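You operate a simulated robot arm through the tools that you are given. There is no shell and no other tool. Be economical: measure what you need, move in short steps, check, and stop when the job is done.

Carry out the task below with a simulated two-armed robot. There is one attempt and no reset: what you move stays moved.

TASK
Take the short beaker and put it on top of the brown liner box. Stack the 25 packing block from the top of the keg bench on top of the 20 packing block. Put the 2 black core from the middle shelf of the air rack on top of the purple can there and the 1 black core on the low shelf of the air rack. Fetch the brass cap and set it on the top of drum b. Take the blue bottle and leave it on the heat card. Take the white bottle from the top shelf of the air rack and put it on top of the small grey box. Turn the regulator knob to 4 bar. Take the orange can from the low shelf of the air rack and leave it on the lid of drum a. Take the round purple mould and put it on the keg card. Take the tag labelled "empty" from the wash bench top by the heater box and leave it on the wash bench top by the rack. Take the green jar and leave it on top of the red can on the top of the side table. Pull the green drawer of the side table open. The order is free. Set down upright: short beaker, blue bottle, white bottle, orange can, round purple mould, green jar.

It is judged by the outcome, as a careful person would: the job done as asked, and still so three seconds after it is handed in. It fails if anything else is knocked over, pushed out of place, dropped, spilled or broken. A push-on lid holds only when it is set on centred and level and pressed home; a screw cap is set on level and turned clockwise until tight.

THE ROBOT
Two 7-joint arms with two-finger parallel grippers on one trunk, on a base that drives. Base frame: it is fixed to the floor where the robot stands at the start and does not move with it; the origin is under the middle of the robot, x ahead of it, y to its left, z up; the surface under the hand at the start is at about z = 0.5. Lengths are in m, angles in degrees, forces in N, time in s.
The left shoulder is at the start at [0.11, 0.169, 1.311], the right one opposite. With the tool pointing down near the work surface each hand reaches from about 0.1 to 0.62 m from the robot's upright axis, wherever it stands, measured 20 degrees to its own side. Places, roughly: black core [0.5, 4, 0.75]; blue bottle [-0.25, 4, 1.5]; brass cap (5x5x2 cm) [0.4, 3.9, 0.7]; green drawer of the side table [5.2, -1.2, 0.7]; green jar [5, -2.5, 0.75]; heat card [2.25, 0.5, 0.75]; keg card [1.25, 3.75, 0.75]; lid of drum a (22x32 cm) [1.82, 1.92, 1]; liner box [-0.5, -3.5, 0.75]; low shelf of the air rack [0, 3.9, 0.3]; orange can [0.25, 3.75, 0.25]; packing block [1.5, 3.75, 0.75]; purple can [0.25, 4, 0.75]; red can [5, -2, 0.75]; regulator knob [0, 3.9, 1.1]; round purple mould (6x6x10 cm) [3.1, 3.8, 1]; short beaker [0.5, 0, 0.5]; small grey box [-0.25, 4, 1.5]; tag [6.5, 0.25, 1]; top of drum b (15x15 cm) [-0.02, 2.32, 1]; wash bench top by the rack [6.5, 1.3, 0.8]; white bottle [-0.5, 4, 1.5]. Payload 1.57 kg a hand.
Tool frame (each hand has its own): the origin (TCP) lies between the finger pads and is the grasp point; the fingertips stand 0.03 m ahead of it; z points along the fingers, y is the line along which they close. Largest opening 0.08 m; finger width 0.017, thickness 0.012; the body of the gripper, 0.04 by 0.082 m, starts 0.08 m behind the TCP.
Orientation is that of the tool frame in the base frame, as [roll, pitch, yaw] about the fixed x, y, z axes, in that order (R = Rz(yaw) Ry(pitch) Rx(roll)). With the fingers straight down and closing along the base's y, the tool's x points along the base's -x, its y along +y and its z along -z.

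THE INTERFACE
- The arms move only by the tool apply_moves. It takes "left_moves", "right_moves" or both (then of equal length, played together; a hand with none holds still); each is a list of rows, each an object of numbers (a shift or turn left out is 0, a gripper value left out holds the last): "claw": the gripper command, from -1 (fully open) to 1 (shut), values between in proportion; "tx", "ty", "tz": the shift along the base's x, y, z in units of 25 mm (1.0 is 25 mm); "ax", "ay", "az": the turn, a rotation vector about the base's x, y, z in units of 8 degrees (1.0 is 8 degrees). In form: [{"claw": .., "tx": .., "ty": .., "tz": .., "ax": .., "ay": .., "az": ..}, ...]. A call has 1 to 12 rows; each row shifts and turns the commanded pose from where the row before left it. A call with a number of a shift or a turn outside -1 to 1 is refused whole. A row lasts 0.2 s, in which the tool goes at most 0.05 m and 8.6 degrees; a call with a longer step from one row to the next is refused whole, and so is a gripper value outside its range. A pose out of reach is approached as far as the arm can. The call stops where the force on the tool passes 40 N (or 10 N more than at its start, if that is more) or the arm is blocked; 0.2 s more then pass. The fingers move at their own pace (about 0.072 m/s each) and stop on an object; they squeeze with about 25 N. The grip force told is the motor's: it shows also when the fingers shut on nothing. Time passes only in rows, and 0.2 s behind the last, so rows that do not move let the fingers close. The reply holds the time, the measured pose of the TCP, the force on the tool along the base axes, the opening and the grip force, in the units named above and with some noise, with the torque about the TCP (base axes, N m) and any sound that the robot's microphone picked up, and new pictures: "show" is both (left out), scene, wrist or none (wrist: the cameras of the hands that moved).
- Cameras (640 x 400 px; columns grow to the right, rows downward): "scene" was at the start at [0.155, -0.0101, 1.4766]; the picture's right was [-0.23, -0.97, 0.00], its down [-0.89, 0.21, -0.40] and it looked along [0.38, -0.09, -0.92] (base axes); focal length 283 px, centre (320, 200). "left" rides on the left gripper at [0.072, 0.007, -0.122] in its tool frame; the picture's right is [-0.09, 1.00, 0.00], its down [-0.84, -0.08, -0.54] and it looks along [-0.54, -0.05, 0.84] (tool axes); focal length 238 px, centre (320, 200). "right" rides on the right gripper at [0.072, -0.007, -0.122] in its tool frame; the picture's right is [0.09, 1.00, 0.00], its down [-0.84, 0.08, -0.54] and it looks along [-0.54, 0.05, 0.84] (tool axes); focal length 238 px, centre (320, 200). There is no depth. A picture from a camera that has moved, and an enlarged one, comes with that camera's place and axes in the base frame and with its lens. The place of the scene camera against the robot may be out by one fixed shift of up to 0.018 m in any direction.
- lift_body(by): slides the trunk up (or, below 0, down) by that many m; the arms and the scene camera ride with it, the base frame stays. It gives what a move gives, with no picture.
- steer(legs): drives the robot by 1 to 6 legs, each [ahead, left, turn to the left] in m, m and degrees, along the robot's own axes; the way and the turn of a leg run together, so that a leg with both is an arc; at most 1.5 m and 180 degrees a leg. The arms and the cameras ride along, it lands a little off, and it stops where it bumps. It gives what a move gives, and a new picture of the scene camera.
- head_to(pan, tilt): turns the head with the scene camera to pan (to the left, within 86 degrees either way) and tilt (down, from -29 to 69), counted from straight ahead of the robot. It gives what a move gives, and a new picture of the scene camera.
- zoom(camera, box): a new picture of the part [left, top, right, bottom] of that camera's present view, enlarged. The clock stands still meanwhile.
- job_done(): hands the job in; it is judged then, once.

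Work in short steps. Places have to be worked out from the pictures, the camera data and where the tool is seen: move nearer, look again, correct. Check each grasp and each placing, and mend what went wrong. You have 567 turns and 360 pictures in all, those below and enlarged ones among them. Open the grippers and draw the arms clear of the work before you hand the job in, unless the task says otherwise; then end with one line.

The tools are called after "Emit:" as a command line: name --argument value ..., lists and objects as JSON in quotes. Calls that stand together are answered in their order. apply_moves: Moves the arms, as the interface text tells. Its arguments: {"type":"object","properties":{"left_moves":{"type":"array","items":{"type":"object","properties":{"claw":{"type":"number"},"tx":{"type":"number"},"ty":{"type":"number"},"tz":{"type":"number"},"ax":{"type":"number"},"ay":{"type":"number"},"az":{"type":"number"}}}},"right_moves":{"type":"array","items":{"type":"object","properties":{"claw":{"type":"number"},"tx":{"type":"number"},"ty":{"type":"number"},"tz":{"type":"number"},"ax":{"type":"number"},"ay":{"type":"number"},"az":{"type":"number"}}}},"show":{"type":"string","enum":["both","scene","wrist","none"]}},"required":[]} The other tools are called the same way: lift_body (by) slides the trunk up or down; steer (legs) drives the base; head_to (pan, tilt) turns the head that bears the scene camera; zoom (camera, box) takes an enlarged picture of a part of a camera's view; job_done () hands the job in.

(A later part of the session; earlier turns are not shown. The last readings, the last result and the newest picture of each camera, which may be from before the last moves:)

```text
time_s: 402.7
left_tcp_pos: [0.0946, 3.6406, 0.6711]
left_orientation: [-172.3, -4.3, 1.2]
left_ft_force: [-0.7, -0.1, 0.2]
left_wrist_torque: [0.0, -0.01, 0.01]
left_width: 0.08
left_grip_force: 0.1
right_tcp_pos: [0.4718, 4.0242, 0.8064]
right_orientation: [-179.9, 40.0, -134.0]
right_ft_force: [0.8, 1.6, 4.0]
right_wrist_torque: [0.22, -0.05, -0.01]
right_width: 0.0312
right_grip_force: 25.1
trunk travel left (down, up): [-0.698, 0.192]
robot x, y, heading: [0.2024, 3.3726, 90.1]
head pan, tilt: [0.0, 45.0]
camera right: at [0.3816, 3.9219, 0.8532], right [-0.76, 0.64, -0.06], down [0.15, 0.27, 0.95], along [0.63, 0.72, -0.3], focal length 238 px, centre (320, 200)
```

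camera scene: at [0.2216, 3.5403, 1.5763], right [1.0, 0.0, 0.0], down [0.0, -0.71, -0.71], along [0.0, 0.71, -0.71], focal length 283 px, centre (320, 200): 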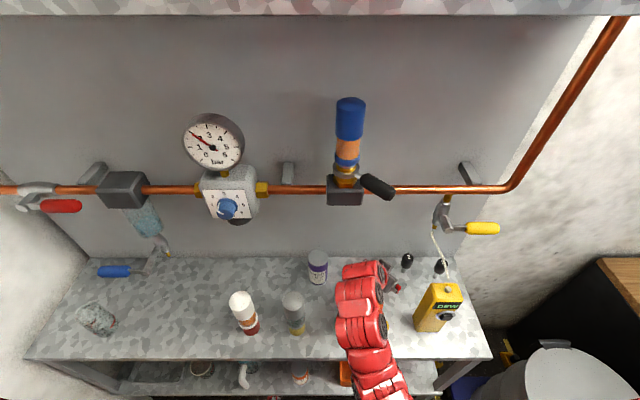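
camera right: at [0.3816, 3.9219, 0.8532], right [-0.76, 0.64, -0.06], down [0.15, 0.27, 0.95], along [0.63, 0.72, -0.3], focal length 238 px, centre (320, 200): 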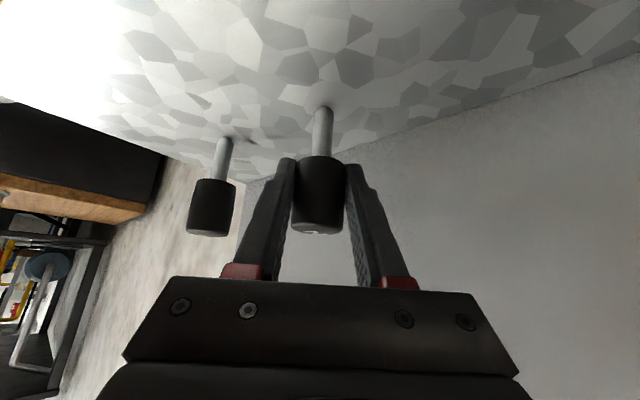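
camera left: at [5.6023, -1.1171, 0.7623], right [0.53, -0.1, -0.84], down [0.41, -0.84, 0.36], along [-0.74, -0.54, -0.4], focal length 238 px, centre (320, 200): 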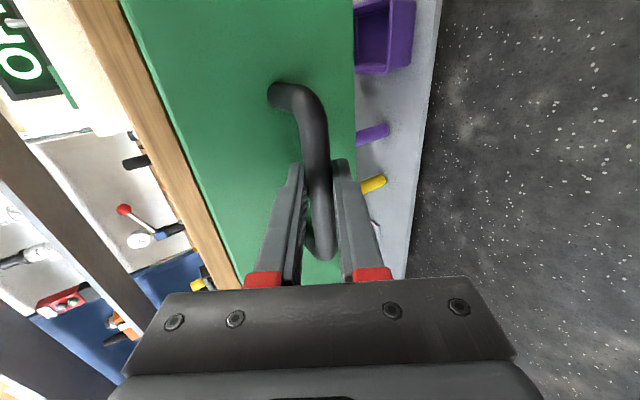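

Core 2 is gripped (31 mm). I pull back diagonally and lift, then swing the hand to face straight at the panel.

Emit:
apply_moves --right_moves '[{"tz": 0.6}, {"tx": -0.8, "ty": -0.8, "tz": 0.7}, {"tx": -0.8, "ty": -0.8, "tz": 0.7}, {"tx": -0.8, "ty": -0.8, "tz": 0.7}, {"tx": -0.8, "ty": -0.6, "tz": 0.8}, {"tx": -0.8, "tz": 0.8}, {"tx": -0.8, "tz": 0.8}, {"tz": 0.8}, {}]' --show "wrist"

```text
time_s: 404.7
left_tcp_pos: [0.095, 3.6405, 0.671]
left_orientation: [-172.2, -4.3, 1.2]
left_ft_force: [0.3, -0.2, 0.0]
left_wrist_torque: [0.02, 0.02, 0.05]
left_width: 0.08
left_grip_force: 0.1
right_tcp_pos: [0.3522, 3.9472, 0.9506]
right_orientation: [-179.7, 39.8, -134.0]
right_ft_force: [0.0, 0.1, -0.5]
right_wrist_torque: [0.01, 0.04, 0.05]
right_width: 0.0311
right_grip_force: 24.8
trunk travel left (down, up): [-0.698, 0.192]
robot x, y, heading: [0.2019, 3.3732, 90.2]
head pan, tilt: [0.0, 45.0]
camera right: at [0.2635, 3.8451, 0.9992], right [-0.76, 0.64, -0.06], down [0.15, 0.27, 0.95], along [0.63, 0.72, -0.3], focal length 238 px, centre (320, 200)
```

right: 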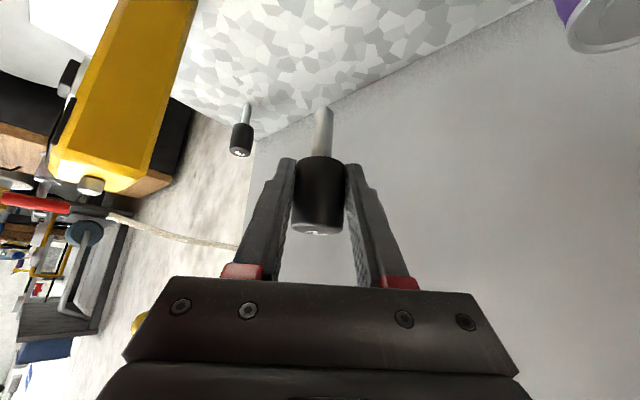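

Held and clear. I rotate the hand back to face +y.

Emit:
apply_moves --right_moves '[{"tx": -0.6, "ty": -0.6}, {"az": 0.93}, {"az": 0.93}, {"az": 0.93}, {"az": 0.93}, {"az": 0.93}, {"az": 0.93}, {}]' --show "wrist"

```text
time_s: 406.5
left_tcp_pos: [0.095, 3.6402, 0.6709]
left_orientation: [-172.3, -4.2, 1.1]
left_ft_force: [0.3, -0.6, -0.4]
left_wrist_torque: [0.0, 0.01, 0.02]
left_width: 0.0801
left_grip_force: 0.1
right_tcp_pos: [0.3282, 3.9425, 0.977]
right_orientation: [179.9, 39.8, -100.1]
right_ft_force: [0.3, -0.8, -1.1]
right_wrist_torque: [-0.01, 0.02, 0.02]
right_width: 0.0313
right_grip_force: 25.1
right hand out of reach, approached as far as the arm can: row 6, 7
trunk travel left (down, up): [-0.698, 0.192]
robot x, y, heading: [0.2014, 3.3763, 89.8]
head pan, tilt: [0.0, 45.0]
camera right: at [0.3108, 3.8076, 1.025], right [-0.99, 0.1, -0.06], down [-0.02, 0.3, 0.95], along [0.12, 0.95, -0.3], focal length 238 px, centre (320, 200)
```

right: 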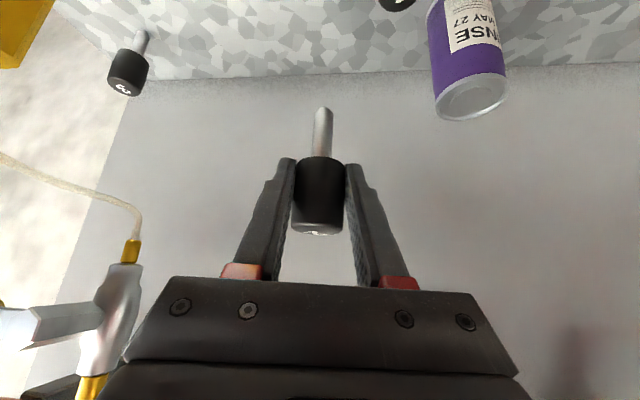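

Purple can top centre (0.204, 3.994). I carry the core over it.

Emit:
apply_moves --right_moves '[{"tx": -0.85, "tz": -0.2}, {"tx": -0.85}, {"tx": -0.85}, {"tx": -0.85, "ty": 0.5}, {"tx": -0.85, "ty": 0.7}, {"tx": -0.7, "ty": 0.8}, {}]' --show "wrist"

```text
time_s: 408.1
left_tcp_pos: [0.0956, 3.64, 0.671]
left_orientation: [-172.3, -4.3, 1.3]
left_ft_force: [-0.4, -0.7, -0.3]
left_wrist_torque: [0.02, 0.02, -0.01]
left_width: 0.08
left_grip_force: 0.1
right_tcp_pos: [0.2039, 3.9926, 0.9711]
right_orientation: [179.9, 39.7, -100.2]
right_ft_force: [0.7, 0.5, -0.6]
right_wrist_torque: [-0.01, -0.01, -0.03]
right_width: 0.0313
right_grip_force: 24.9
trunk travel left (down, up): [-0.698, 0.192]
robot x, y, heading: [0.2071, 3.3745, 90.0]
head pan, tilt: [0.0, 45.0]
camera right: at [0.1862, 3.8588, 1.0189], right [-0.99, 0.11, -0.06], down [-0.02, 0.31, 0.95], along [0.12, 0.95, -0.3], focal length 238 px, centre (320, 200)
```

right: 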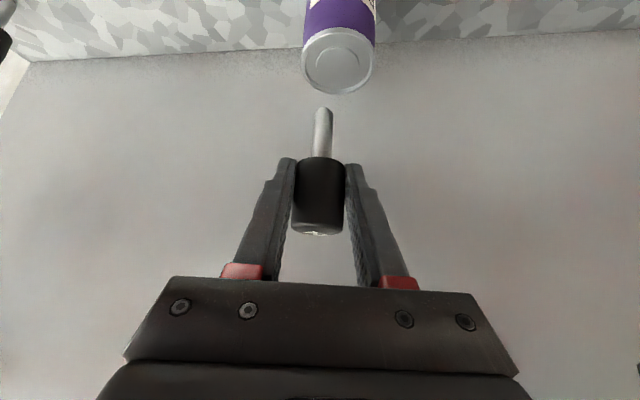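

The stem tip is within 8 mm of the can centre. I shift 7 mm and lower gently.

Emit:
apply_moves --right_moves '[{"tx": -0.25, "tz": -0.5}, {"tz": -0.5}, {"tz": -0.4}, {}]' --show "wrist"

Emit:
apply_moves --right_moves '[{"tz": -0.16}, {}]' --show "none"

Emit:
apply_moves --right_moves '[{"tz": -0.16}, {}]' --show "none"

```text
time_s: 409.1
left_tcp_pos: [0.0952, 3.639, 0.6713]
left_orientation: [-172.3, -4.3, 1.1]
left_ft_force: [0.1, 0.5, 0.4]
left_wrist_torque: [0.04, -0.03, 0.0]
left_width: 0.0801
left_grip_force: 0.1
right_tcp_pos: [0.1986, 3.9923, 0.9366]
right_orientation: [179.9, 39.8, -100.2]
right_ft_force: [-0.3, -0.4, -2.1]
right_wrist_torque: [-0.03, 0.02, 0.0]
right_width: 0.0315
right_grip_force: 25.1
trunk travel left (down, up): [-0.698, 0.192]
robot x, y, heading: [0.2039, 3.3804, 89.9]
head pan, tilt: [0.0, 45.0]
camera right: at [0.1803, 3.8583, 0.9841], right [-0.99, 0.11, -0.06], down [-0.02, 0.3, 0.95], along [0.12, 0.95, -0.3], focal length 238 px, centre (320, 200)
```

right: 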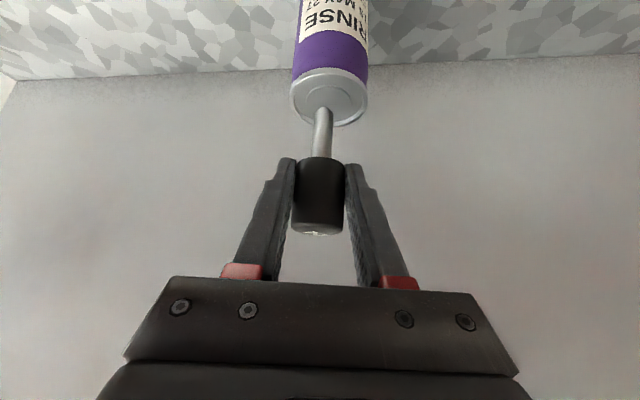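

```text
time_s: 409.7
left_tcp_pos: [0.0945, 3.64, 0.6718]
left_orientation: [-172.3, -4.2, 1.2]
left_ft_force: [-0.3, 0.9, -0.2]
left_wrist_torque: [0.02, -0.02, 0.0]
left_width: 0.0799
left_grip_force: 0.0
right_tcp_pos: [0.1983, 3.9929, 0.9341]
right_orientation: [179.9, 39.9, -100.2]
right_ft_force: [-0.5, -0.2, -1.7]
right_wrist_torque: [-0.03, -0.03, 0.01]
right_width: 0.0313
right_grip_force: 24.7
trunk travel left (down, up): [-0.698, 0.192]
robot x, y, heading: [0.2049, 3.3725, 90.1]
head pan, tilt: [0.0, 45.0]
```

```text
time_s: 410.3
left_tcp_pos: [0.0941, 3.6404, 0.6691]
left_orientation: [-172.2, -4.3, 1.3]
left_ft_force: [-0.2, 0.8, 0.4]
left_wrist_torque: [0.0, 0.01, 0.01]
left_width: 0.0802
left_grip_force: 0.1
right_tcp_pos: [0.1975, 3.9912, 0.929]
right_orientation: [-180.0, 39.9, -100.2]
right_ft_force: [-0.7, 0.0, -1.4]
right_wrist_torque: [0.01, 0.0, 0.0]
right_width: 0.0313
right_grip_force: 25.3
trunk travel left (down, up): [-0.698, 0.192]
robot x, y, heading: [0.202, 3.3738, 90.0]
head pan, tilt: [0.0, 45.0]
```

Emit:
apply_moves --right_moves '[{"tz": -0.16}, {}]' --show "none"

Emit:
apply_moves --right_moves '[{"tz": -0.16}, {}]' --show "none"

Emit:
apply_moves --right_moves '[{"tz": -0.16}, {}]' --show "wrist"

```text
time_s: 410.9
left_tcp_pos: [0.0942, 3.6392, 0.6706]
left_orientation: [-172.3, -4.4, 1.2]
left_ft_force: [-0.2, 0.1, 0.4]
left_wrist_torque: [-0.02, -0.02, 0.0]
left_width: 0.0801
left_grip_force: 0.0
right_tcp_pos: [0.1982, 3.9911, 0.9251]
right_orientation: [179.8, 40.0, -100.2]
right_ft_force: [-0.3, 1.6, 3.6]
right_wrist_torque: [0.16, -0.02, -0.01]
right_width: 0.0311
right_grip_force: 24.9
trunk travel left (down, up): [-0.698, 0.192]
robot x, y, heading: [0.2027, 3.3727, 89.9]
head pan, tilt: [0.0, 45.0]
```

```text
time_s: 411.5
left_tcp_pos: [0.095, 3.6375, 0.6698]
left_orientation: [-172.3, -4.3, 1.1]
left_ft_force: [0.4, 0.6, 0.1]
left_wrist_torque: [0.0, -0.02, 0.02]
left_width: 0.08
left_grip_force: 0.1
right_tcp_pos: [0.1986, 3.9908, 0.9228]
right_orientation: [179.7, 40.1, -100.1]
right_ft_force: [1.5, 1.3, 18.7]
right_wrist_torque: [0.34, -0.1, 0.02]
right_width: 0.0312
right_grip_force: 24.7
trunk travel left (down, up): [-0.698, 0.192]
robot x, y, heading: [0.21, 3.3783, 89.6]
head pan, tilt: [0.0, 45.0]
```

```text
time_s: 412.1
left_tcp_pos: [0.0962, 3.6384, 0.6712]
left_orientation: [-172.3, -4.2, 1.1]
left_ft_force: [-0.6, 1.0, 0.2]
left_wrist_torque: [-0.04, 0.01, -0.02]
left_width: 0.0801
left_grip_force: 0.0
right_tcp_pos: [0.1988, 3.99, 0.9192]
right_orientation: [179.9, 40.0, -100.3]
right_ft_force: [2.9, 1.1, 20.8]
right_wrist_torque: [0.33, -0.17, -0.04]
right_width: 0.0315
right_grip_force: 25.0
trunk travel left (down, up): [-0.698, 0.192]
robot x, y, heading: [0.2064, 3.3767, 90.2]
head pan, tilt: [0.0, 45.0]
camera right: at [0.1813, 3.8564, 0.9657], right [-0.99, 0.11, -0.06], down [-0.02, 0.3, 0.95], along [0.12, 0.95, -0.3], focal length 238 px, centre (320, 200)
```

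right: 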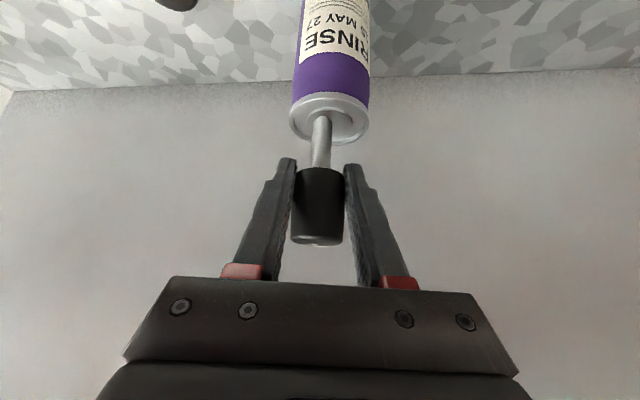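

Contact and upright. I ease, open gently and look.

Emit:
apply_moves --right_moves '[{"tz": 0.1}, {}, {"claw": 0.5}, {"claw": 0.2}, {"claw": -0.3}, {}]' --show "wrist"

```text
time_s: 413.5
left_tcp_pos: [0.0953, 3.6389, 0.67]
left_orientation: [-172.3, -4.2, 1.2]
left_ft_force: [-0.3, 0.1, 0.1]
left_wrist_torque: [0.01, 0.0, 0.02]
left_width: 0.0802
left_grip_force: 0.1
right_tcp_pos: [0.1986, 3.9906, 0.9195]
right_orientation: [179.9, 39.7, -100.2]
right_ft_force: [0.0, 0.5, 0.4]
right_wrist_torque: [-0.01, 0.01, 0.0]
right_width: 0.0519
right_grip_force: 0.1
trunk travel left (down, up): [-0.698, 0.192]
robot x, y, heading: [0.2091, 3.3705, 89.9]
head pan, tilt: [0.0, 45.0]
camera right: at [0.181, 3.8575, 0.9671], right [-0.99, 0.11, -0.06], down [-0.02, 0.3, 0.95], along [0.12, 0.95, -0.3], focal length 238 px, centre (320, 200)
```

right: 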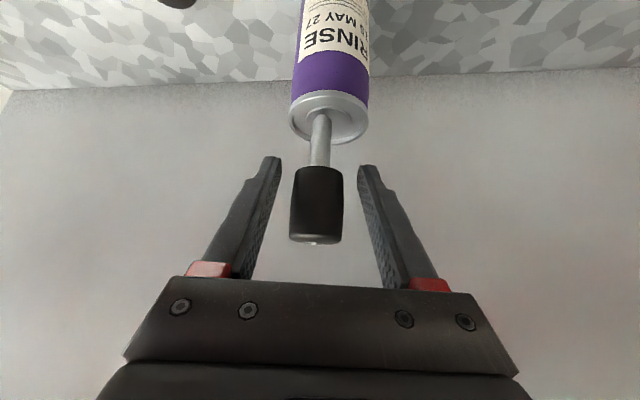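

It stands on its own. I withdraw along the tool axis.

Emit:
apply_moves --right_moves '[{"tx": -0.1, "ty": -0.6, "tz": 0.6}, {"tx": -0.1, "ty": -0.6, "tz": 0.6}, {"tx": -0.1, "ty": -0.6, "tz": 0.6}, {"tx": -0.1, "ty": -0.6, "tz": 0.6}, {"ty": -0.6, "tz": 0.6}, {"claw": -1}, {}]' --show "wrist"

```text
time_s: 415.1
left_tcp_pos: [0.0947, 3.6394, 0.6696]
left_orientation: [-172.3, -4.4, 1.2]
left_ft_force: [-0.4, -0.7, -0.2]
left_wrist_torque: [-0.02, -0.05, -0.01]
left_width: 0.0801
left_grip_force: 0.1
right_tcp_pos: [0.1894, 3.9172, 0.9951]
right_orientation: [-180.0, 39.8, -100.2]
right_ft_force: [0.5, 0.3, 0.5]
right_wrist_torque: [0.0, -0.01, -0.02]
right_width: 0.08
right_grip_force: 0.1
trunk travel left (down, up): [-0.698, 0.192]
robot x, y, heading: [0.2031, 3.3746, 90.0]
head pan, tilt: [0.0, 45.0]
camera right: at [0.1709, 3.7839, 1.0421], right [-0.99, 0.1, -0.06], down [-0.02, 0.3, 0.95], along [0.12, 0.95, -0.3], focal length 238 px, centre (320, 200)
```

right: 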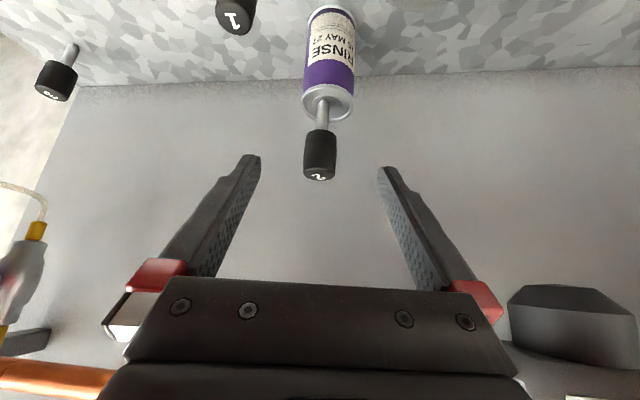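

Core 2 stands on the purple can. Now core 1 at (0.277, 3.926): I line up in front of it.

Emit:
apply_moves --right_moves '[{"tx": 0.9, "ty": -0.6}, {"tx": 0.9, "ty": -0.6}, {"tx": 0.9, "ty": -0.6, "tz": -0.6}, {"tx": 0.7, "tz": -0.7}, {"tz": -0.7}, {"tz": -0.7}, {}]' --show "wrist"

```text
time_s: 416.7
left_tcp_pos: [0.0936, 3.6385, 0.6704]
left_orientation: [-172.5, -4.0, 0.8]
left_ft_force: [-0.1, -0.1, 0.5]
left_wrist_torque: [0.0, 0.01, -0.02]
left_width: 0.0799
left_grip_force: 0.1
right_tcp_pos: [0.2554, 3.9005, 0.9273]
right_orientation: [178.5, 40.2, -102.1]
right_ft_force: [0.2, 1.0, 0.3]
right_wrist_torque: [-0.02, 0.02, -0.01]
right_width: 0.0801
right_grip_force: 0.1
right hand out of reach, approached as far as the arm can: row 2, 3, 4
trunk travel left (down, up): [-0.698, 0.192]
robot x, y, heading: [0.2034, 3.3758, 89.9]
head pan, tilt: [0.0, 45.0]
camera right: at [0.2374, 3.7675, 0.9735], right [-0.99, 0.12, -0.04], down [0.0, 0.3, 0.96], along [0.13, 0.95, -0.29], focal length 238 px, centre (320, 200)
```

right: 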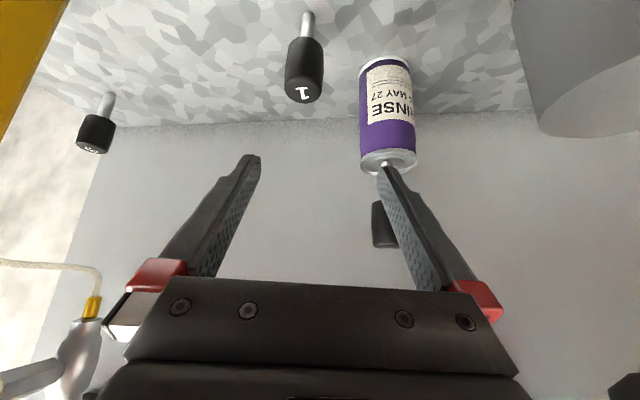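

Emit:
apply_moves --right_moves '[{"tx": 0.45, "tz": -0.9}, {"tx": 0.43, "tz": -0.9}, {"tz": -0.9, "ty": 0.3}, {"tz": -0.9, "ty": 0.3}, {"tz": -0.9, "ty": 0.3}, {"tz": -0.4}, {}]' --show "wrist"

```text
time_s: 417.7
left_tcp_pos: [0.0894, 3.6398, 0.6717]
left_orientation: [-172.0, -3.2, 0.7]
left_ft_force: [0.1, 0.0, 0.0]
left_wrist_torque: [0.0, -0.03, -0.02]
left_width: 0.0801
left_grip_force: 0.1
right_tcp_pos: [0.2095, 3.9031, 0.8454]
right_orientation: [160.8, 31.2, -113.6]
right_ft_force: [-0.1, -0.6, 0.1]
right_wrist_torque: [0.0, -0.02, -0.04]
right_width: 0.0799
right_grip_force: 0.0
trunk travel left (down, up): [-0.698, 0.192]
robot x, y, heading: [0.2011, 3.3731, 89.9]
head pan, tilt: [0.0, 45.0]
stopped in row 5 (right hand): the arm was blocked; the commanded pose is now the measured one
camera right: at [0.2036, 3.7738, 0.9035], right [-0.96, 0.15, 0.23], down [0.27, 0.36, 0.89], along [0.05, 0.92, -0.38], focal length 238 px, centre (320, 200)
```

right: 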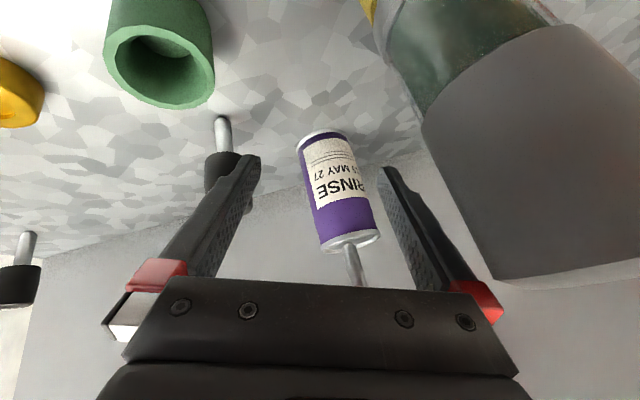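

The right arm pressed against the left arm and the hand rolled and drifted around the can. I back out carefully along its axis.

Emit:
apply_moves --right_moves '[{"ty": -0.4, "tz": 0.3}, {"ty": -0.4, "tz": 0.4}, {"ty": -0.4, "tz": 0.4}, {}]' --show "wrist"

```text
time_s: 418.9
left_tcp_pos: [0.0799, 3.6412, 0.6707]
left_orientation: [-172.1, -1.8, 0.6]
left_ft_force: [0.1, 0.5, -0.3]
left_wrist_torque: [0.0, 0.03, 0.01]
left_width: 0.0801
left_grip_force: 0.1
right_tcp_pos: [0.1949, 3.8969, 0.9038]
right_orientation: [153.6, 30.6, -119.0]
right_ft_force: [0.2, 0.4, 0.0]
right_wrist_torque: [0.0, -0.01, 0.0]
right_width: 0.0798
right_grip_force: 0.0
trunk travel left (down, up): [-0.698, 0.192]
robot x, y, heading: [0.2028, 3.3741, 89.9]
head pan, tilt: [0.0, 45.0]
stopped in row 4 (right hand): the arm was blocked; the commanded pose is now the measured one
camera right: at [0.1913, 3.766, 0.9581], right [-0.93, 0.17, 0.33], down [0.37, 0.32, 0.87], along [0.04, 0.93, -0.36], focal length 238 px, centre (320, 200)
```

right: 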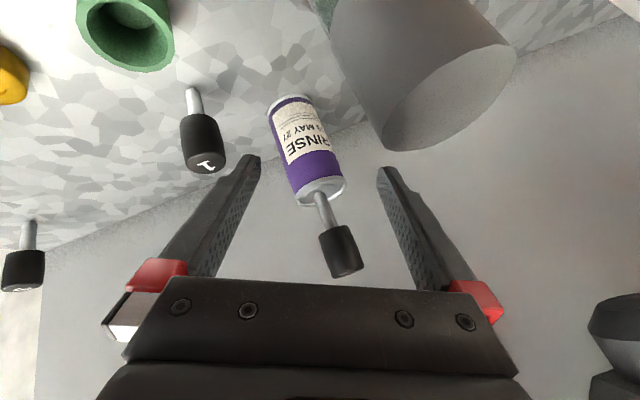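

Core 2 still stands. I move the left arm out of the way to the left.

Emit:
apply_moves --left_moves '[{"tx": -1}, {"tx": -1}, {"tx": -1}, {"tx": -1}, {"tx": -1}, {"tx": -1}, {}]' --show "scene"

```text
time_s: 420.5
left_tcp_pos: [-0.0626, 3.6326, 0.667]
left_orientation: [-173.6, -1.6, -2.2]
left_ft_force: [0.6, -1.1, 0.3]
left_wrist_torque: [0.0, -0.01, 0.0]
left_width: 0.08
left_grip_force: 0.0
right_tcp_pos: [0.2041, 3.9025, 0.9081]
right_orientation: [153.6, 31.4, -120.3]
right_ft_force: [0.3, 0.2, 0.8]
right_wrist_torque: [0.03, 0.0, 0.01]
right_width: 0.0803
right_grip_force: 0.0
trunk travel left (down, up): [-0.698, 0.192]
robot x, y, heading: [0.2012, 3.3742, 89.9]
head pan, tilt: [0.0, 45.0]
camera scene: at [0.2218, 3.5392, 1.5764], right [1.0, 0.0, 0.0], down [0.0, -0.71, -0.71], along [0.0, 0.71, -0.71], focal length 283 px, centre (320, 200)
```

scene: 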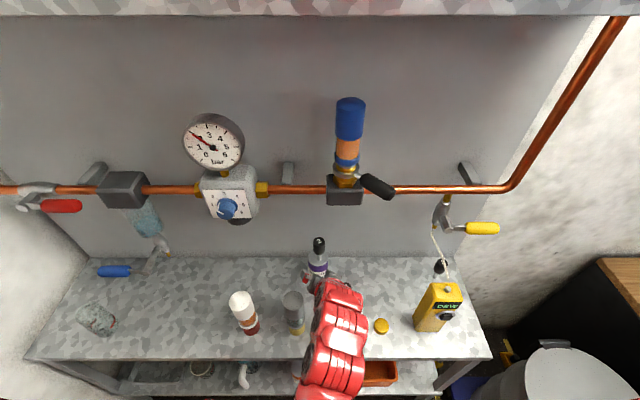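

Freed. I withdraw the right hand and level its roll.

Emit:
apply_moves --right_moves '[{"ty": -0.8, "tz": 0.4}, {"ty": -0.8, "tz": 0.3}, {"ty": -0.8}, {"ty": -0.6, "ay": -0.75, "az": 0.15}, {"ay": -0.75, "az": 0.15}, {"ay": -0.75, "az": 0.15}, {"ay": -0.65, "az": 0.1}, {}]' --show "wrist"

```text
time_s: 421.8
left_tcp_pos: [-0.0742, 3.6325, 0.6683]
left_orientation: [-174.1, -0.2, -2.9]
left_ft_force: [0.4, -0.7, -0.4]
left_wrist_torque: [-0.01, 0.02, 0.02]
left_width: 0.08
left_grip_force: 0.0
right_tcp_pos: [0.2557, 3.8949, 0.9083]
right_orientation: [169.7, 36.8, -115.7]
right_ft_force: [-0.9, 0.7, 0.1]
right_wrist_torque: [0.02, 0.0, -0.02]
right_width: 0.0799
right_grip_force: 0.0
right hand out of reach, approached as far as the arm can: row 1, 2, 3
trunk travel left (down, up): [-0.698, 0.192]
robot x, y, heading: [0.2031, 3.3755, 90.1]
head pan, tilt: [0.0, 45.0]
stopped in row 6 (right hand): the arm was blocked; the commanded pose is now the measured one
camera right: at [0.224, 3.7654, 0.9612], right [-0.96, 0.26, 0.09], down [0.17, 0.3, 0.94], along [0.22, 0.92, -0.33], focal length 238 px, centre (320, 200)
```

right: 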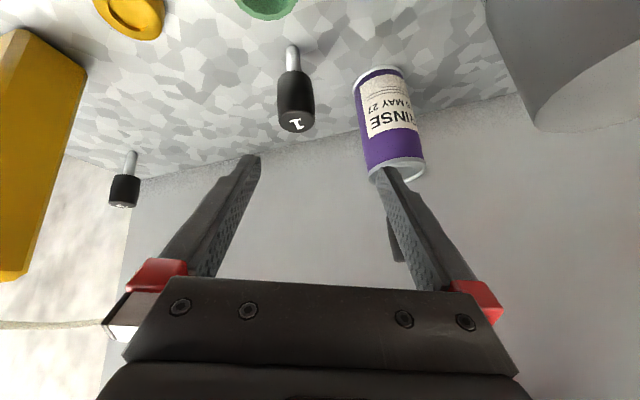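

The arms still interfere because the target lies too central. I back off and shift the base left, so the right hand works on its own side.

Emit:
steer --legs '[[-0.3, 0, 0], [0, 0.2, 0]]'

Emit:
apply_moves --right_moves '[{"tx": 1}, {"tx": 1}, {"tx": 1}, {"tx": 1}, {"tx": 1}, {"tx": 1}, {"tx": 1}, {"tx": 1}, {}]' --show "none"

```text
time_s: 425.1
left_tcp_pos: [-0.2756, 3.3376, 0.6679]
left_orientation: [-174.1, -0.5, -3.3]
left_ft_force: [0.6, 0.1, 0.5]
left_wrist_torque: [-0.02, -0.01, 0.02]
left_width: 0.0801
left_grip_force: 0.0
right_tcp_pos: [0.0539, 3.601, 0.9093]
right_orientation: [169.6, 36.7, -116.2]
right_ft_force: [-0.4, -0.7, -0.7]
right_wrist_torque: [0.01, 0.01, -0.01]
right_width: 0.0799
right_grip_force: 0.0
trunk travel left (down, up): [-0.698, 0.192]
robot x, y, heading: [0.0024, 3.0803, 89.4]
head pan, tilt: [0.0, 45.0]
camera scene: at [0.0176, 3.2445, 1.5764], right [1.0, -0.01, 0.0], down [0.0, -0.71, -0.71], along [0.01, 0.71, -0.71], focal length 283 px, centre (320, 200)
```

scene: 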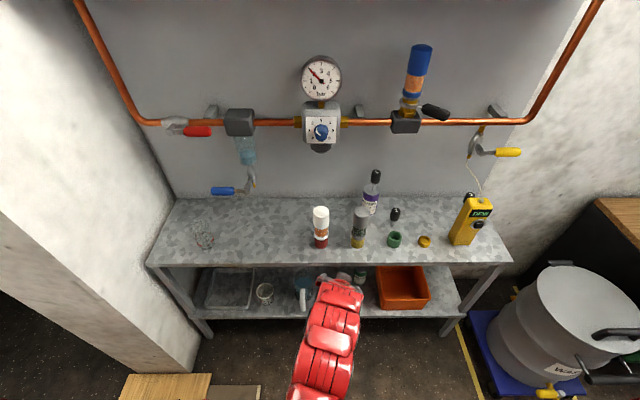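

```text
time_s: 427.1
left_tcp_pos: [-0.2744, 3.3389, 0.6673]
left_orientation: [-174.1, -0.4, -3.3]
left_ft_force: [-0.2, 0.7, 0.4]
left_wrist_torque: [0.01, 0.02, -0.02]
left_width: 0.0802
left_grip_force: 0.0
right_tcp_pos: [0.0934, 3.603, 0.9084]
right_orientation: [169.9, 36.6, -116.2]
right_ft_force: [0.0, -0.2, -0.3]
right_wrist_torque: [0.05, -0.01, 0.01]
right_width: 0.0798
right_grip_force: 0.1
right hand out of reach, approached as far as the arm can: row 2, 3, 4, 5, 6, 7, 8
trunk travel left (down, up): [-0.698, 0.192]
robot x, y, heading: [0.0008, 3.076, 89.4]
head pan, tilt: [0.0, 45.0]
```

Emit:
apply_moves --right_moves '[{"ay": -0.35, "az": 0.83, "ax": 0.06}, {"ay": -0.35, "az": 0.83, "ax": 0.06}, {"ay": -0.35, "az": 0.83, "ax": 0.06}, {"tx": 1}, {"tx": 1}, {"tx": 1}, {"tx": 1}, {"tx": 1}, {}]' --show "none"

```text
time_s: 429.1
left_tcp_pos: [-0.274, 3.3379, 0.6674]
left_orientation: [-174.1, -0.4, -3.2]
left_ft_force: [0.3, 0.2, 0.8]
left_wrist_torque: [0.04, -0.01, -0.03]
left_width: 0.08
left_grip_force: 0.0
right_tcp_pos: [0.1305, 3.6191, 0.9066]
right_orientation: [171.4, 37.4, -112.1]
right_ft_force: [-1.0, -0.4, -1.9]
right_wrist_torque: [0.02, -0.02, -0.01]
right_width: 0.0799
right_grip_force: 0.2
right hand out of reach, approached as far as the arm can: row 1, 2, 3, 4, 5, 6, 7, 8
trunk travel left (down, up): [-0.698, 0.192]
robot x, y, heading: [-0.0038, 3.075, 89.6]
head pan, tilt: [0.0, 45.0]
```

Emit:
apply_moves --right_moves '[{"ty": 0.9, "tz": -0.5}, {"ty": 0.9, "tz": -0.5}, {"ty": 0.5, "tz": -0.5}, {"ay": -0.35, "az": 0.83}, {"ay": -0.35, "az": 0.83}, {"ay": -0.35, "az": 0.5}, {"tx": 1}, {"tx": 1}, {"tx": 1}, {}]' --show "none"

```text
time_s: 431.3
left_tcp_pos: [-0.2745, 3.3374, 0.6676]
left_orientation: [-174.0, -0.4, -3.3]
left_ft_force: [0.7, -0.3, -0.1]
left_wrist_torque: [0.04, 0.0, -0.03]
left_width: 0.08
left_grip_force: 0.1
right_tcp_pos: [0.2025, 3.6772, 0.8674]
right_orientation: [-178.2, 38.9, -88.3]
right_ft_force: [0.0, -0.3, -0.4]
right_wrist_torque: [-0.01, -0.01, -0.01]
right_width: 0.08
right_grip_force: 0.0
trunk travel left (down, up): [-0.698, 0.192]
robot x, y, heading: [-0.0032, 3.0795, 89.7]
head pan, tilt: [0.0, 45.0]
```

Orientation restored. I drive forward to just short of core 1.

Emit:
steer --legs '[[0.19, -0.07, 0]]'

Emit:
apply_moves --right_moves '[{}]' --show "wrist"

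```text
time_s: 432.9
left_tcp_pos: [-0.201, 3.5306, 0.6673]
left_orientation: [-174.1, -0.4, -3.4]
left_ft_force: [0.9, -0.7, 0.3]
left_wrist_torque: [0.03, 0.02, 0.01]
left_width: 0.0798
left_grip_force: 0.1
right_tcp_pos: [0.2761, 3.8694, 0.8675]
right_orientation: [-178.2, 38.7, -88.5]
right_ft_force: [-0.1, -0.2, 0.0]
right_wrist_torque: [-0.02, -0.02, 0.02]
right_width: 0.0799
right_grip_force: 0.0
trunk travel left (down, up): [-0.698, 0.192]
robot x, y, heading: [0.0703, 3.2735, 89.5]
head pan, tilt: [0.0, 45.0]
camera scene: at [0.0912, 3.4377, 1.5763], right [1.0, -0.01, 0.0], down [-0.01, -0.71, -0.71], along [0.01, 0.71, -0.71], focal length 283 px, centre (320, 200)
```

scene: 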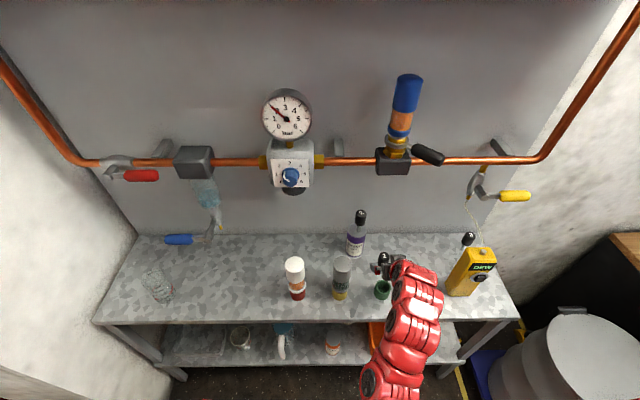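

```text
time_s: 433.3
left_tcp_pos: [-0.2021, 3.5312, 0.6672]
left_orientation: [-174.1, -0.4, -3.5]
left_ft_force: [0.4, 0.0, 0.4]
left_wrist_torque: [0.0, 0.01, -0.02]
left_width: 0.0801
left_grip_force: 0.1
right_tcp_pos: [0.2759, 3.8692, 0.868]
right_orientation: [-178.2, 38.8, -88.4]
right_ft_force: [0.4, -0.2, 0.8]
right_wrist_torque: [-0.03, 0.02, 0.01]
right_width: 0.0802
right_grip_force: 0.0
trunk travel left (down, up): [-0.698, 0.192]
robot x, y, heading: [0.0708, 3.2718, 89.7]
head pan, tilt: [0.0, 45.0]
camera right: at [0.2811, 3.7351, 0.918], right [-0.99, -0.08, -0.08], down [-0.1, 0.31, 0.94], along [-0.05, 0.95, -0.32], focal length 238 px, centre (320, 200)
```

right: 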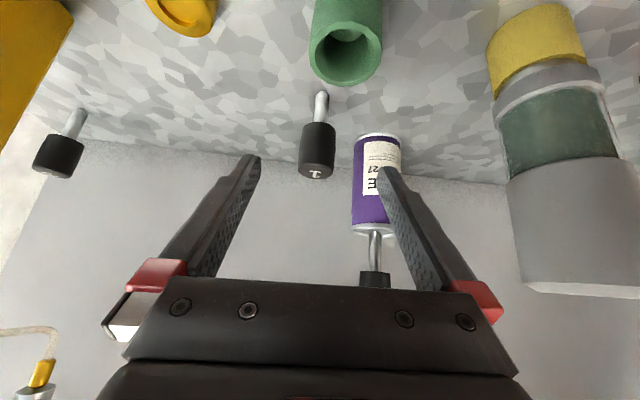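

Emit:
apply_moves --right_moves '[{"ty": 0.65, "tz": -0.9}, {"ty": 0.65, "tz": -0.9}, {"ty": 0.65, "tz": -0.9}, {}]' --show "wrist"

```text
time_s: 434.3
left_tcp_pos: [-0.2009, 3.5291, 0.6678]
left_orientation: [-174.2, -0.4, -3.3]
left_ft_force: [-0.4, 0.0, 0.3]
left_wrist_torque: [-0.03, -0.01, -0.02]
left_width: 0.0799
left_grip_force: 0.0
right_tcp_pos: [0.2741, 3.9166, 0.799]
right_orientation: [-178.2, 38.8, -88.4]
right_ft_force: [0.6, -0.3, -0.4]
right_wrist_torque: [0.0, 0.02, 0.01]
right_width: 0.0801
right_grip_force: 0.2
trunk travel left (down, up): [-0.698, 0.192]
robot x, y, heading: [0.0706, 3.2705, 89.4]
head pan, tilt: [0.0, 45.0]
camera right: at [0.28, 3.7824, 0.8495], right [-0.99, -0.08, -0.08], down [-0.1, 0.31, 0.94], along [-0.05, 0.95, -0.32], focal length 238 px, centre (320, 200)
```

right: 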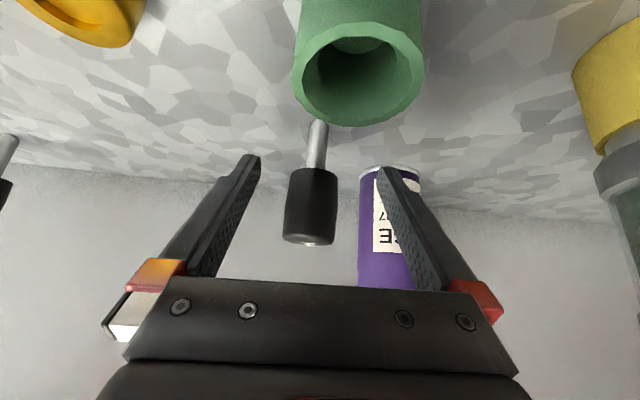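

Emit:
apply_moves --right_moves '[{"tx": 0.15, "ty": 0.1, "claw": 1}, {}, {}, {}, {}]' --show "none"

Emit:
apply_moves --right_moves '[{"tz": 0.8}, {"tz": 0.8}, {"tz": 0.6, "ty": -0.3}, {"tz": 0.6, "ty": -0.6}, {"ty": -0.8}, {"ty": -0.8}, {}]' --show "wrist"

```text
time_s: 435.5
left_tcp_pos: [-0.2016, 3.53, 0.668]
left_orientation: [-174.1, -0.5, -3.4]
left_ft_force: [0.1, 0.4, -0.4]
left_wrist_torque: [-0.02, 0.02, 0.01]
left_width: 0.0799
left_grip_force: 0.0
right_tcp_pos: [0.2806, 3.9197, 0.7989]
right_orientation: [-178.1, 38.8, -88.5]
right_ft_force: [-0.1, 0.2, 0.4]
right_wrist_torque: [-0.01, 0.0, -0.04]
right_width: 0.0317
right_grip_force: 24.7
trunk travel left (down, up): [-0.698, 0.192]
robot x, y, heading: [0.0712, 3.2721, 89.6]
head pan, tilt: [0.0, 45.0]
```

```text
time_s: 437.1
left_tcp_pos: [-0.2002, 3.5301, 0.6683]
left_orientation: [-174.2, -0.4, -3.4]
left_ft_force: [-0.5, 0.5, -0.3]
left_wrist_torque: [-0.02, 0.0, 0.01]
left_width: 0.0797
left_grip_force: 0.0
right_tcp_pos: [0.2798, 3.8584, 0.8721]
right_orientation: [-178.1, 38.7, -88.3]
right_ft_force: [0.5, -0.3, -1.2]
right_wrist_torque: [-0.01, 0.0, -0.04]
right_width: 0.0315
right_grip_force: 24.6
trunk travel left (down, up): [-0.698, 0.192]
robot x, y, heading: [0.0722, 3.2682, 89.7]
head pan, tilt: [0.0, 45.0]
camera right: at [0.2854, 3.7245, 0.9208], right [-0.99, -0.08, -0.08], down [-0.1, 0.31, 0.94], along [-0.05, 0.95, -0.32], focal length 238 px, centre (320, 200)
```

right: 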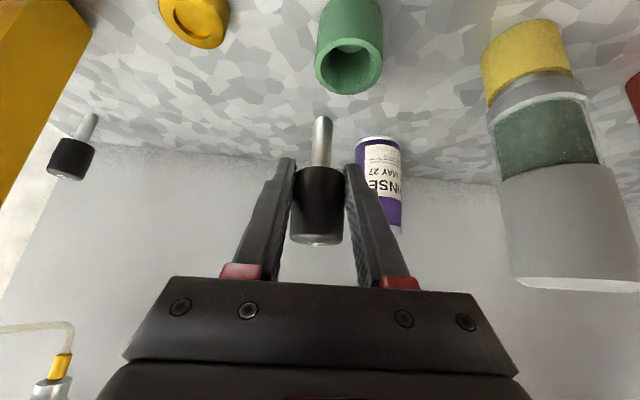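

Core 1 is held. I back off, lower the trunk to the low shelf's height and look.

Emit:
steer --legs '[[-0.19, 0, 0]]'

Emit:
lift_body --by -0.4

Emit:
apply_moves --right_moves '[{}]' --show "both"

```text
time_s: 438.6
left_tcp_pos: [-0.2027, 3.3433, 0.6676]
left_orientation: [-174.1, -0.4, -3.3]
left_ft_force: [-0.3, -0.2, -0.5]
left_wrist_torque: [0.0, 0.05, -0.01]
left_width: 0.0798
left_grip_force: 0.1
right_tcp_pos: [0.2774, 3.6718, 0.8698]
right_orientation: [-178.2, 38.9, -88.2]
right_ft_force: [0.2, -0.3, 0.2]
right_wrist_torque: [-0.05, 0.01, 0.0]
right_width: 0.0316
right_grip_force: 24.7
trunk travel left (down, up): [-0.698, 0.192]
robot x, y, heading: [0.0697, 3.0836, 89.5]
head pan, tilt: [0.0, 45.0]
camera scene: at [0.0892, 3.2499, 1.5765], right [1.0, -0.01, 0.0], down [0.0, -0.71, -0.71], along [0.0, 0.71, -0.71], focal length 283 px, centre (320, 200)
```

scene: 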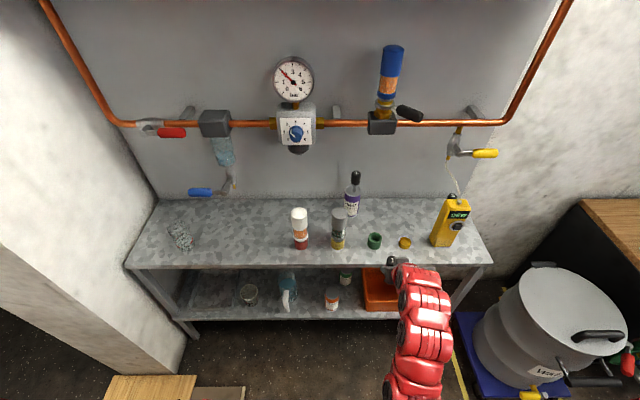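

```text
time_s: 442.4
left_tcp_pos: [-0.2038, 3.3437, 0.2685]
left_orientation: [-174.1, -0.4, -3.3]
left_ft_force: [0.1, -0.1, -0.6]
left_wrist_torque: [0.01, -0.02, 0.01]
left_width: 0.08
left_grip_force: 0.1
right_tcp_pos: [0.2768, 3.6724, 0.4699]
right_orientation: [-178.2, 38.9, -88.2]
right_ft_force: [0.0, 0.7, -0.6]
right_wrist_torque: [-0.01, 0.01, 0.0]
right_width: 0.0313
right_grip_force: 25.0
trunk travel left (down, up): [-0.298, 0.592]
robot x, y, heading: [0.0707, 3.0835, 89.5]
head pan, tilt: [0.0, 45.0]
```

```text
time_s: 442.9
left_tcp_pos: [-0.2037, 3.3433, 0.2688]
left_orientation: [-174.1, -0.3, -3.3]
left_ft_force: [-0.1, -0.3, 0.2]
left_wrist_torque: [-0.02, 0.05, 0.0]
left_width: 0.0804
left_grip_force: 0.0
right_tcp_pos: [0.2768, 3.6709, 0.4709]
right_orientation: [-178.2, 38.8, -88.1]
right_ft_force: [-0.7, 0.2, -1.8]
right_wrist_torque: [-0.04, 0.02, 0.0]
right_width: 0.0315
right_grip_force: 25.0
trunk travel left (down, up): [-0.298, 0.592]
robot x, y, heading: [0.0716, 3.0836, 89.7]
head pan, tilt: [0.0, 45.0]
camera scene: at [0.0892, 3.2506, 1.1764], right [1.0, -0.01, 0.0], down [0.0, -0.71, -0.71], along [0.0, 0.71, -0.71], focal length 283 px, centre (320, 200)
camera right: at [0.283, 3.5383, 0.5209], right [-0.99, -0.08, -0.08], down [-0.1, 0.31, 0.94], along [-0.05, 0.95, -0.32], focal length 238 px, centre (320, 200)
```

scene: 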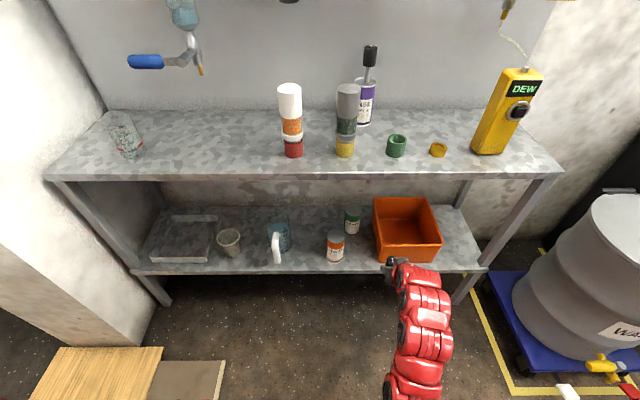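
right: 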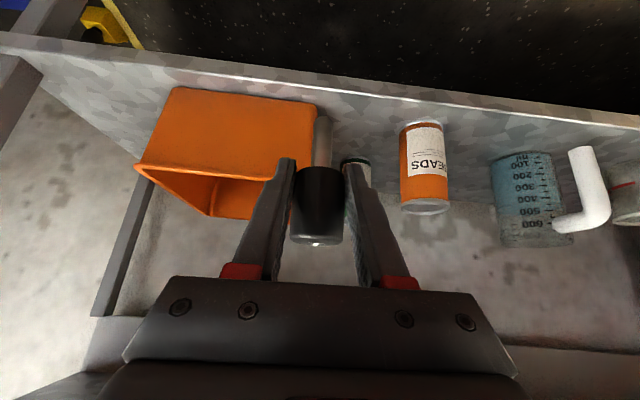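

Low shelf top ≈ z 0.27, with a free spot between the orange can (x≈0.11) and the bin (x≥0.28), at about (0.212, 3.845). I shift left and drive in.

Emit:
apply_moves --right_moves '[{"tx": -0.9}, {"tx": -0.9}, {"tx": -0.8}, {}]' --show "none"

Emit:
steer --legs '[[0.16, 0, 0]]'

Emit:
apply_moves --right_moves '[{"tz": -0.8}, {"tz": -0.8}, {"tz": -0.6}, {}]' --show "both"

```text
time_s: 443.9
left_tcp_pos: [-0.2031, 3.3425, 0.2669]
left_orientation: [-174.1, -0.4, -3.3]
left_ft_force: [0.0, -0.4, 0.1]
left_wrist_torque: [-0.01, 0.05, 0.0]
left_width: 0.0801
left_grip_force: 0.1
right_tcp_pos: [0.214, 3.6716, 0.4708]
right_orientation: [-178.2, 38.9, -88.3]
right_ft_force: [-0.1, 0.7, -2.2]
right_wrist_torque: [-0.05, -0.02, 0.0]
right_width: 0.0321
right_grip_force: 25.4
trunk travel left (down, up): [-0.298, 0.592]
robot x, y, heading: [0.0714, 3.0853, 89.5]
head pan, tilt: [0.0, 45.0]
```

```text
time_s: 445.3
left_tcp_pos: [-0.2023, 3.5042, 0.2667]
left_orientation: [-174.2, -0.3, -3.5]
left_ft_force: [-0.9, -0.6, -0.3]
left_wrist_torque: [-0.03, 0.03, 0.02]
left_width: 0.08
left_grip_force: 0.0
right_tcp_pos: [0.2178, 3.8331, 0.4712]
right_orientation: [-178.3, 38.8, -88.3]
right_ft_force: [0.4, 0.2, -1.0]
right_wrist_torque: [0.0, 0.03, 0.0]
right_width: 0.0321
right_grip_force: 25.2
trunk travel left (down, up): [-0.298, 0.592]
robot x, y, heading: [0.0711, 3.2441, 89.7]
head pan, tilt: [0.0, 45.0]
camera scene: at [0.0906, 3.4113, 1.1763], right [1.0, -0.01, 0.0], down [-0.01, -0.71, -0.71], along [0.01, 0.71, -0.71], focal length 283 px, centre (320, 200)
```

scene: 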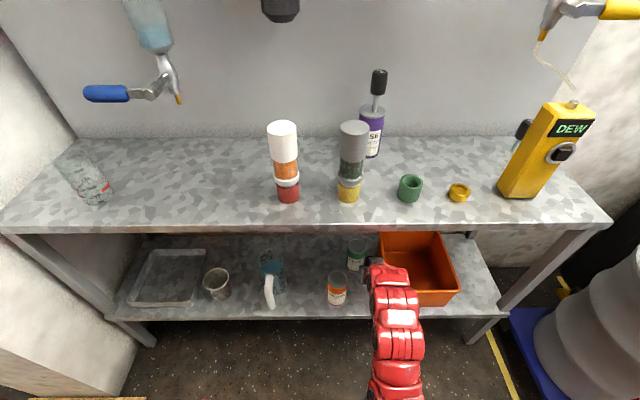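

```text
time_s: 446.3
left_tcp_pos: [-0.2024, 3.5048, 0.2677]
left_orientation: [-174.1, -0.4, -3.4]
left_ft_force: [0.4, 0.0, -0.6]
left_wrist_torque: [0.04, 0.02, 0.0]
left_width: 0.0799
left_grip_force: 0.1
right_tcp_pos: [0.2169, 3.8337, 0.4142]
right_orientation: [-178.3, 38.8, -88.4]
right_ft_force: [0.8, 0.6, -1.2]
right_wrist_torque: [-0.02, 0.01, -0.03]
right_width: 0.0317
right_grip_force: 24.8
trunk travel left (down, up): [-0.298, 0.592]
robot x, y, heading: [0.0741, 3.2474, 89.4]
head pan, tilt: [0.0, 45.0]
camera scene: at [0.0906, 3.4108, 1.1764], right [1.0, -0.01, 0.0], down [-0.01, -0.71, -0.71], along [0.01, 0.71, -0.71], focal length 283 px, centre (320, 200)
camera right: at [0.2225, 3.7004, 0.4635], right [-0.99, -0.08, -0.08], down [-0.1, 0.31, 0.94], along [-0.05, 0.95, -0.32], focal length 238 px, centre (320, 200)
```

scene: 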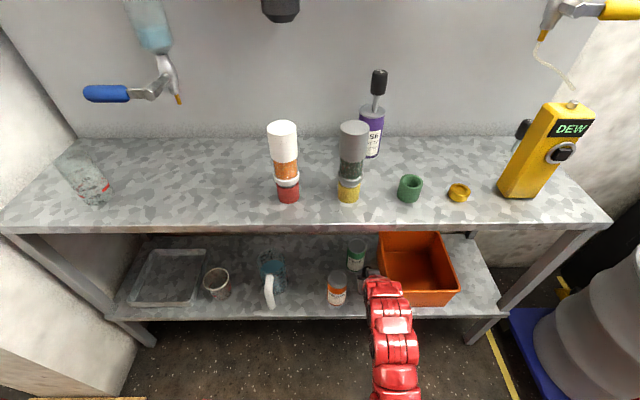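
right: 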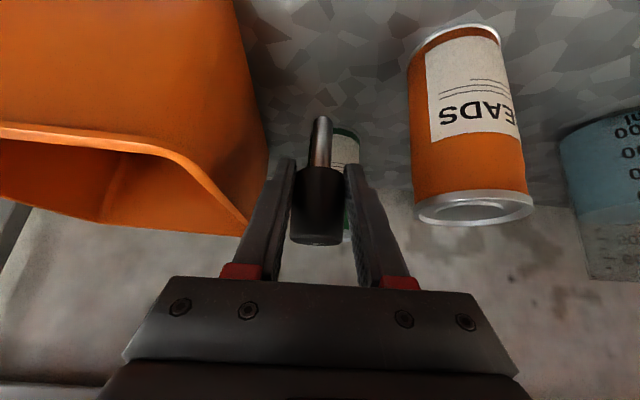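

Low shelf is at z≈0.295, and the spot below is clear. I lower the core onto it.

Emit:
apply_moves --right_moves '[{"tz": -0.8}, {"tz": -0.8}, {"tz": -0.4}, {}]' --show "none"

Emit:
apply_moves --right_moves '[{"tz": -0.2}, {}]' --show "none"

Emit:
apply_moves --right_moves '[{"tz": -0.2}, {}]' --show "none"

```text
time_s: 447.3
left_tcp_pos: [-0.2028, 3.5052, 0.2672]
left_orientation: [-174.1, -0.4, -3.4]
left_ft_force: [-1.0, 0.0, -1.0]
left_wrist_torque: [0.04, 0.0, -0.02]
left_width: 0.0798
left_grip_force: 0.1
right_tcp_pos: [0.2164, 3.8326, 0.365]
right_orientation: [-178.2, 38.6, -88.4]
right_ft_force: [0.6, 0.0, -1.4]
right_wrist_torque: [-0.04, 0.0, 0.01]
right_width: 0.0318
right_grip_force: 24.8
trunk travel left (down, up): [-0.298, 0.592]
robot x, y, heading: [0.0737, 3.2446, 89.5]
head pan, tilt: [0.0, 45.0]
```

```text
time_s: 447.9
left_tcp_pos: [-0.2032, 3.5037, 0.2659]
left_orientation: [-174.1, -0.4, -3.4]
left_ft_force: [-0.5, -0.4, -0.4]
left_wrist_torque: [0.03, -0.02, 0.0]
left_width: 0.0799
left_grip_force: 0.1
right_tcp_pos: [0.2167, 3.832, 0.3589]
right_orientation: [-178.2, 38.7, -88.3]
right_ft_force: [0.3, 0.2, -0.4]
right_wrist_torque: [-0.02, 0.01, 0.03]
right_width: 0.0318
right_grip_force: 25.1
trunk travel left (down, up): [-0.298, 0.592]
robot x, y, heading: [0.0705, 3.2476, 89.6]
head pan, tilt: [0.0, 45.0]
```

```text
time_s: 448.5
left_tcp_pos: [-0.2029, 3.5027, 0.2674]
left_orientation: [-174.0, -0.4, -3.5]
left_ft_force: [-0.7, -1.3, 0.4]
left_wrist_torque: [0.02, 0.03, 0.0]
left_width: 0.0801
left_grip_force: 0.1
right_tcp_pos: [0.2182, 3.8339, 0.3581]
right_orientation: [-178.2, 39.3, -88.3]
right_ft_force: [-3.9, 0.4, 20.6]
right_wrist_torque: [0.28, 0.31, 0.11]
right_width: 0.032
right_grip_force: 25.3
trunk travel left (down, up): [-0.298, 0.592]
robot x, y, heading: [0.0709, 3.2468, 89.5]
head pan, tilt: [0.0, 45.0]
```

Contact. I release gently.

Emit:
apply_moves --right_moves '[{"tz": 0.12}, {}, {"claw": 0.5}, {"claw": 0.2}, {"claw": -0.2}, {}]' --show "wrist"

```text
time_s: 449.9
left_tcp_pos: [-0.2011, 3.5045, 0.2689]
left_orientation: [-174.1, -0.4, -3.5]
left_ft_force: [-0.2, 0.1, 0.1]
left_wrist_torque: [-0.01, 0.0, -0.01]
left_width: 0.08
left_grip_force: 0.1
right_tcp_pos: [0.2186, 3.8315, 0.3579]
right_orientation: [-178.2, 38.8, -88.2]
right_ft_force: [0.3, 0.7, 0.1]
right_wrist_torque: [0.01, 0.02, 0.02]
right_width: 0.0482
right_grip_force: 0.0
trunk travel left (down, up): [-0.298, 0.592]
robot x, y, heading: [0.0705, 3.2509, 89.7]
head pan, tilt: [0.0, 45.0]
camera right: at [0.2236, 3.6985, 0.4083], right [-0.99, -0.08, -0.08], down [-0.1, 0.31, 0.94], along [-0.05, 0.95, -0.32], focal length 238 px, centre (320, 200)
```

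right: 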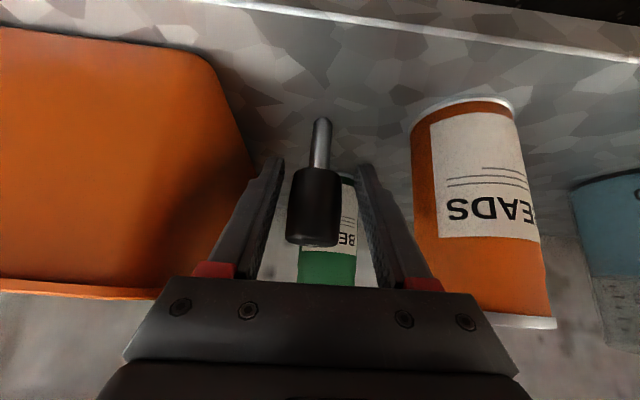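

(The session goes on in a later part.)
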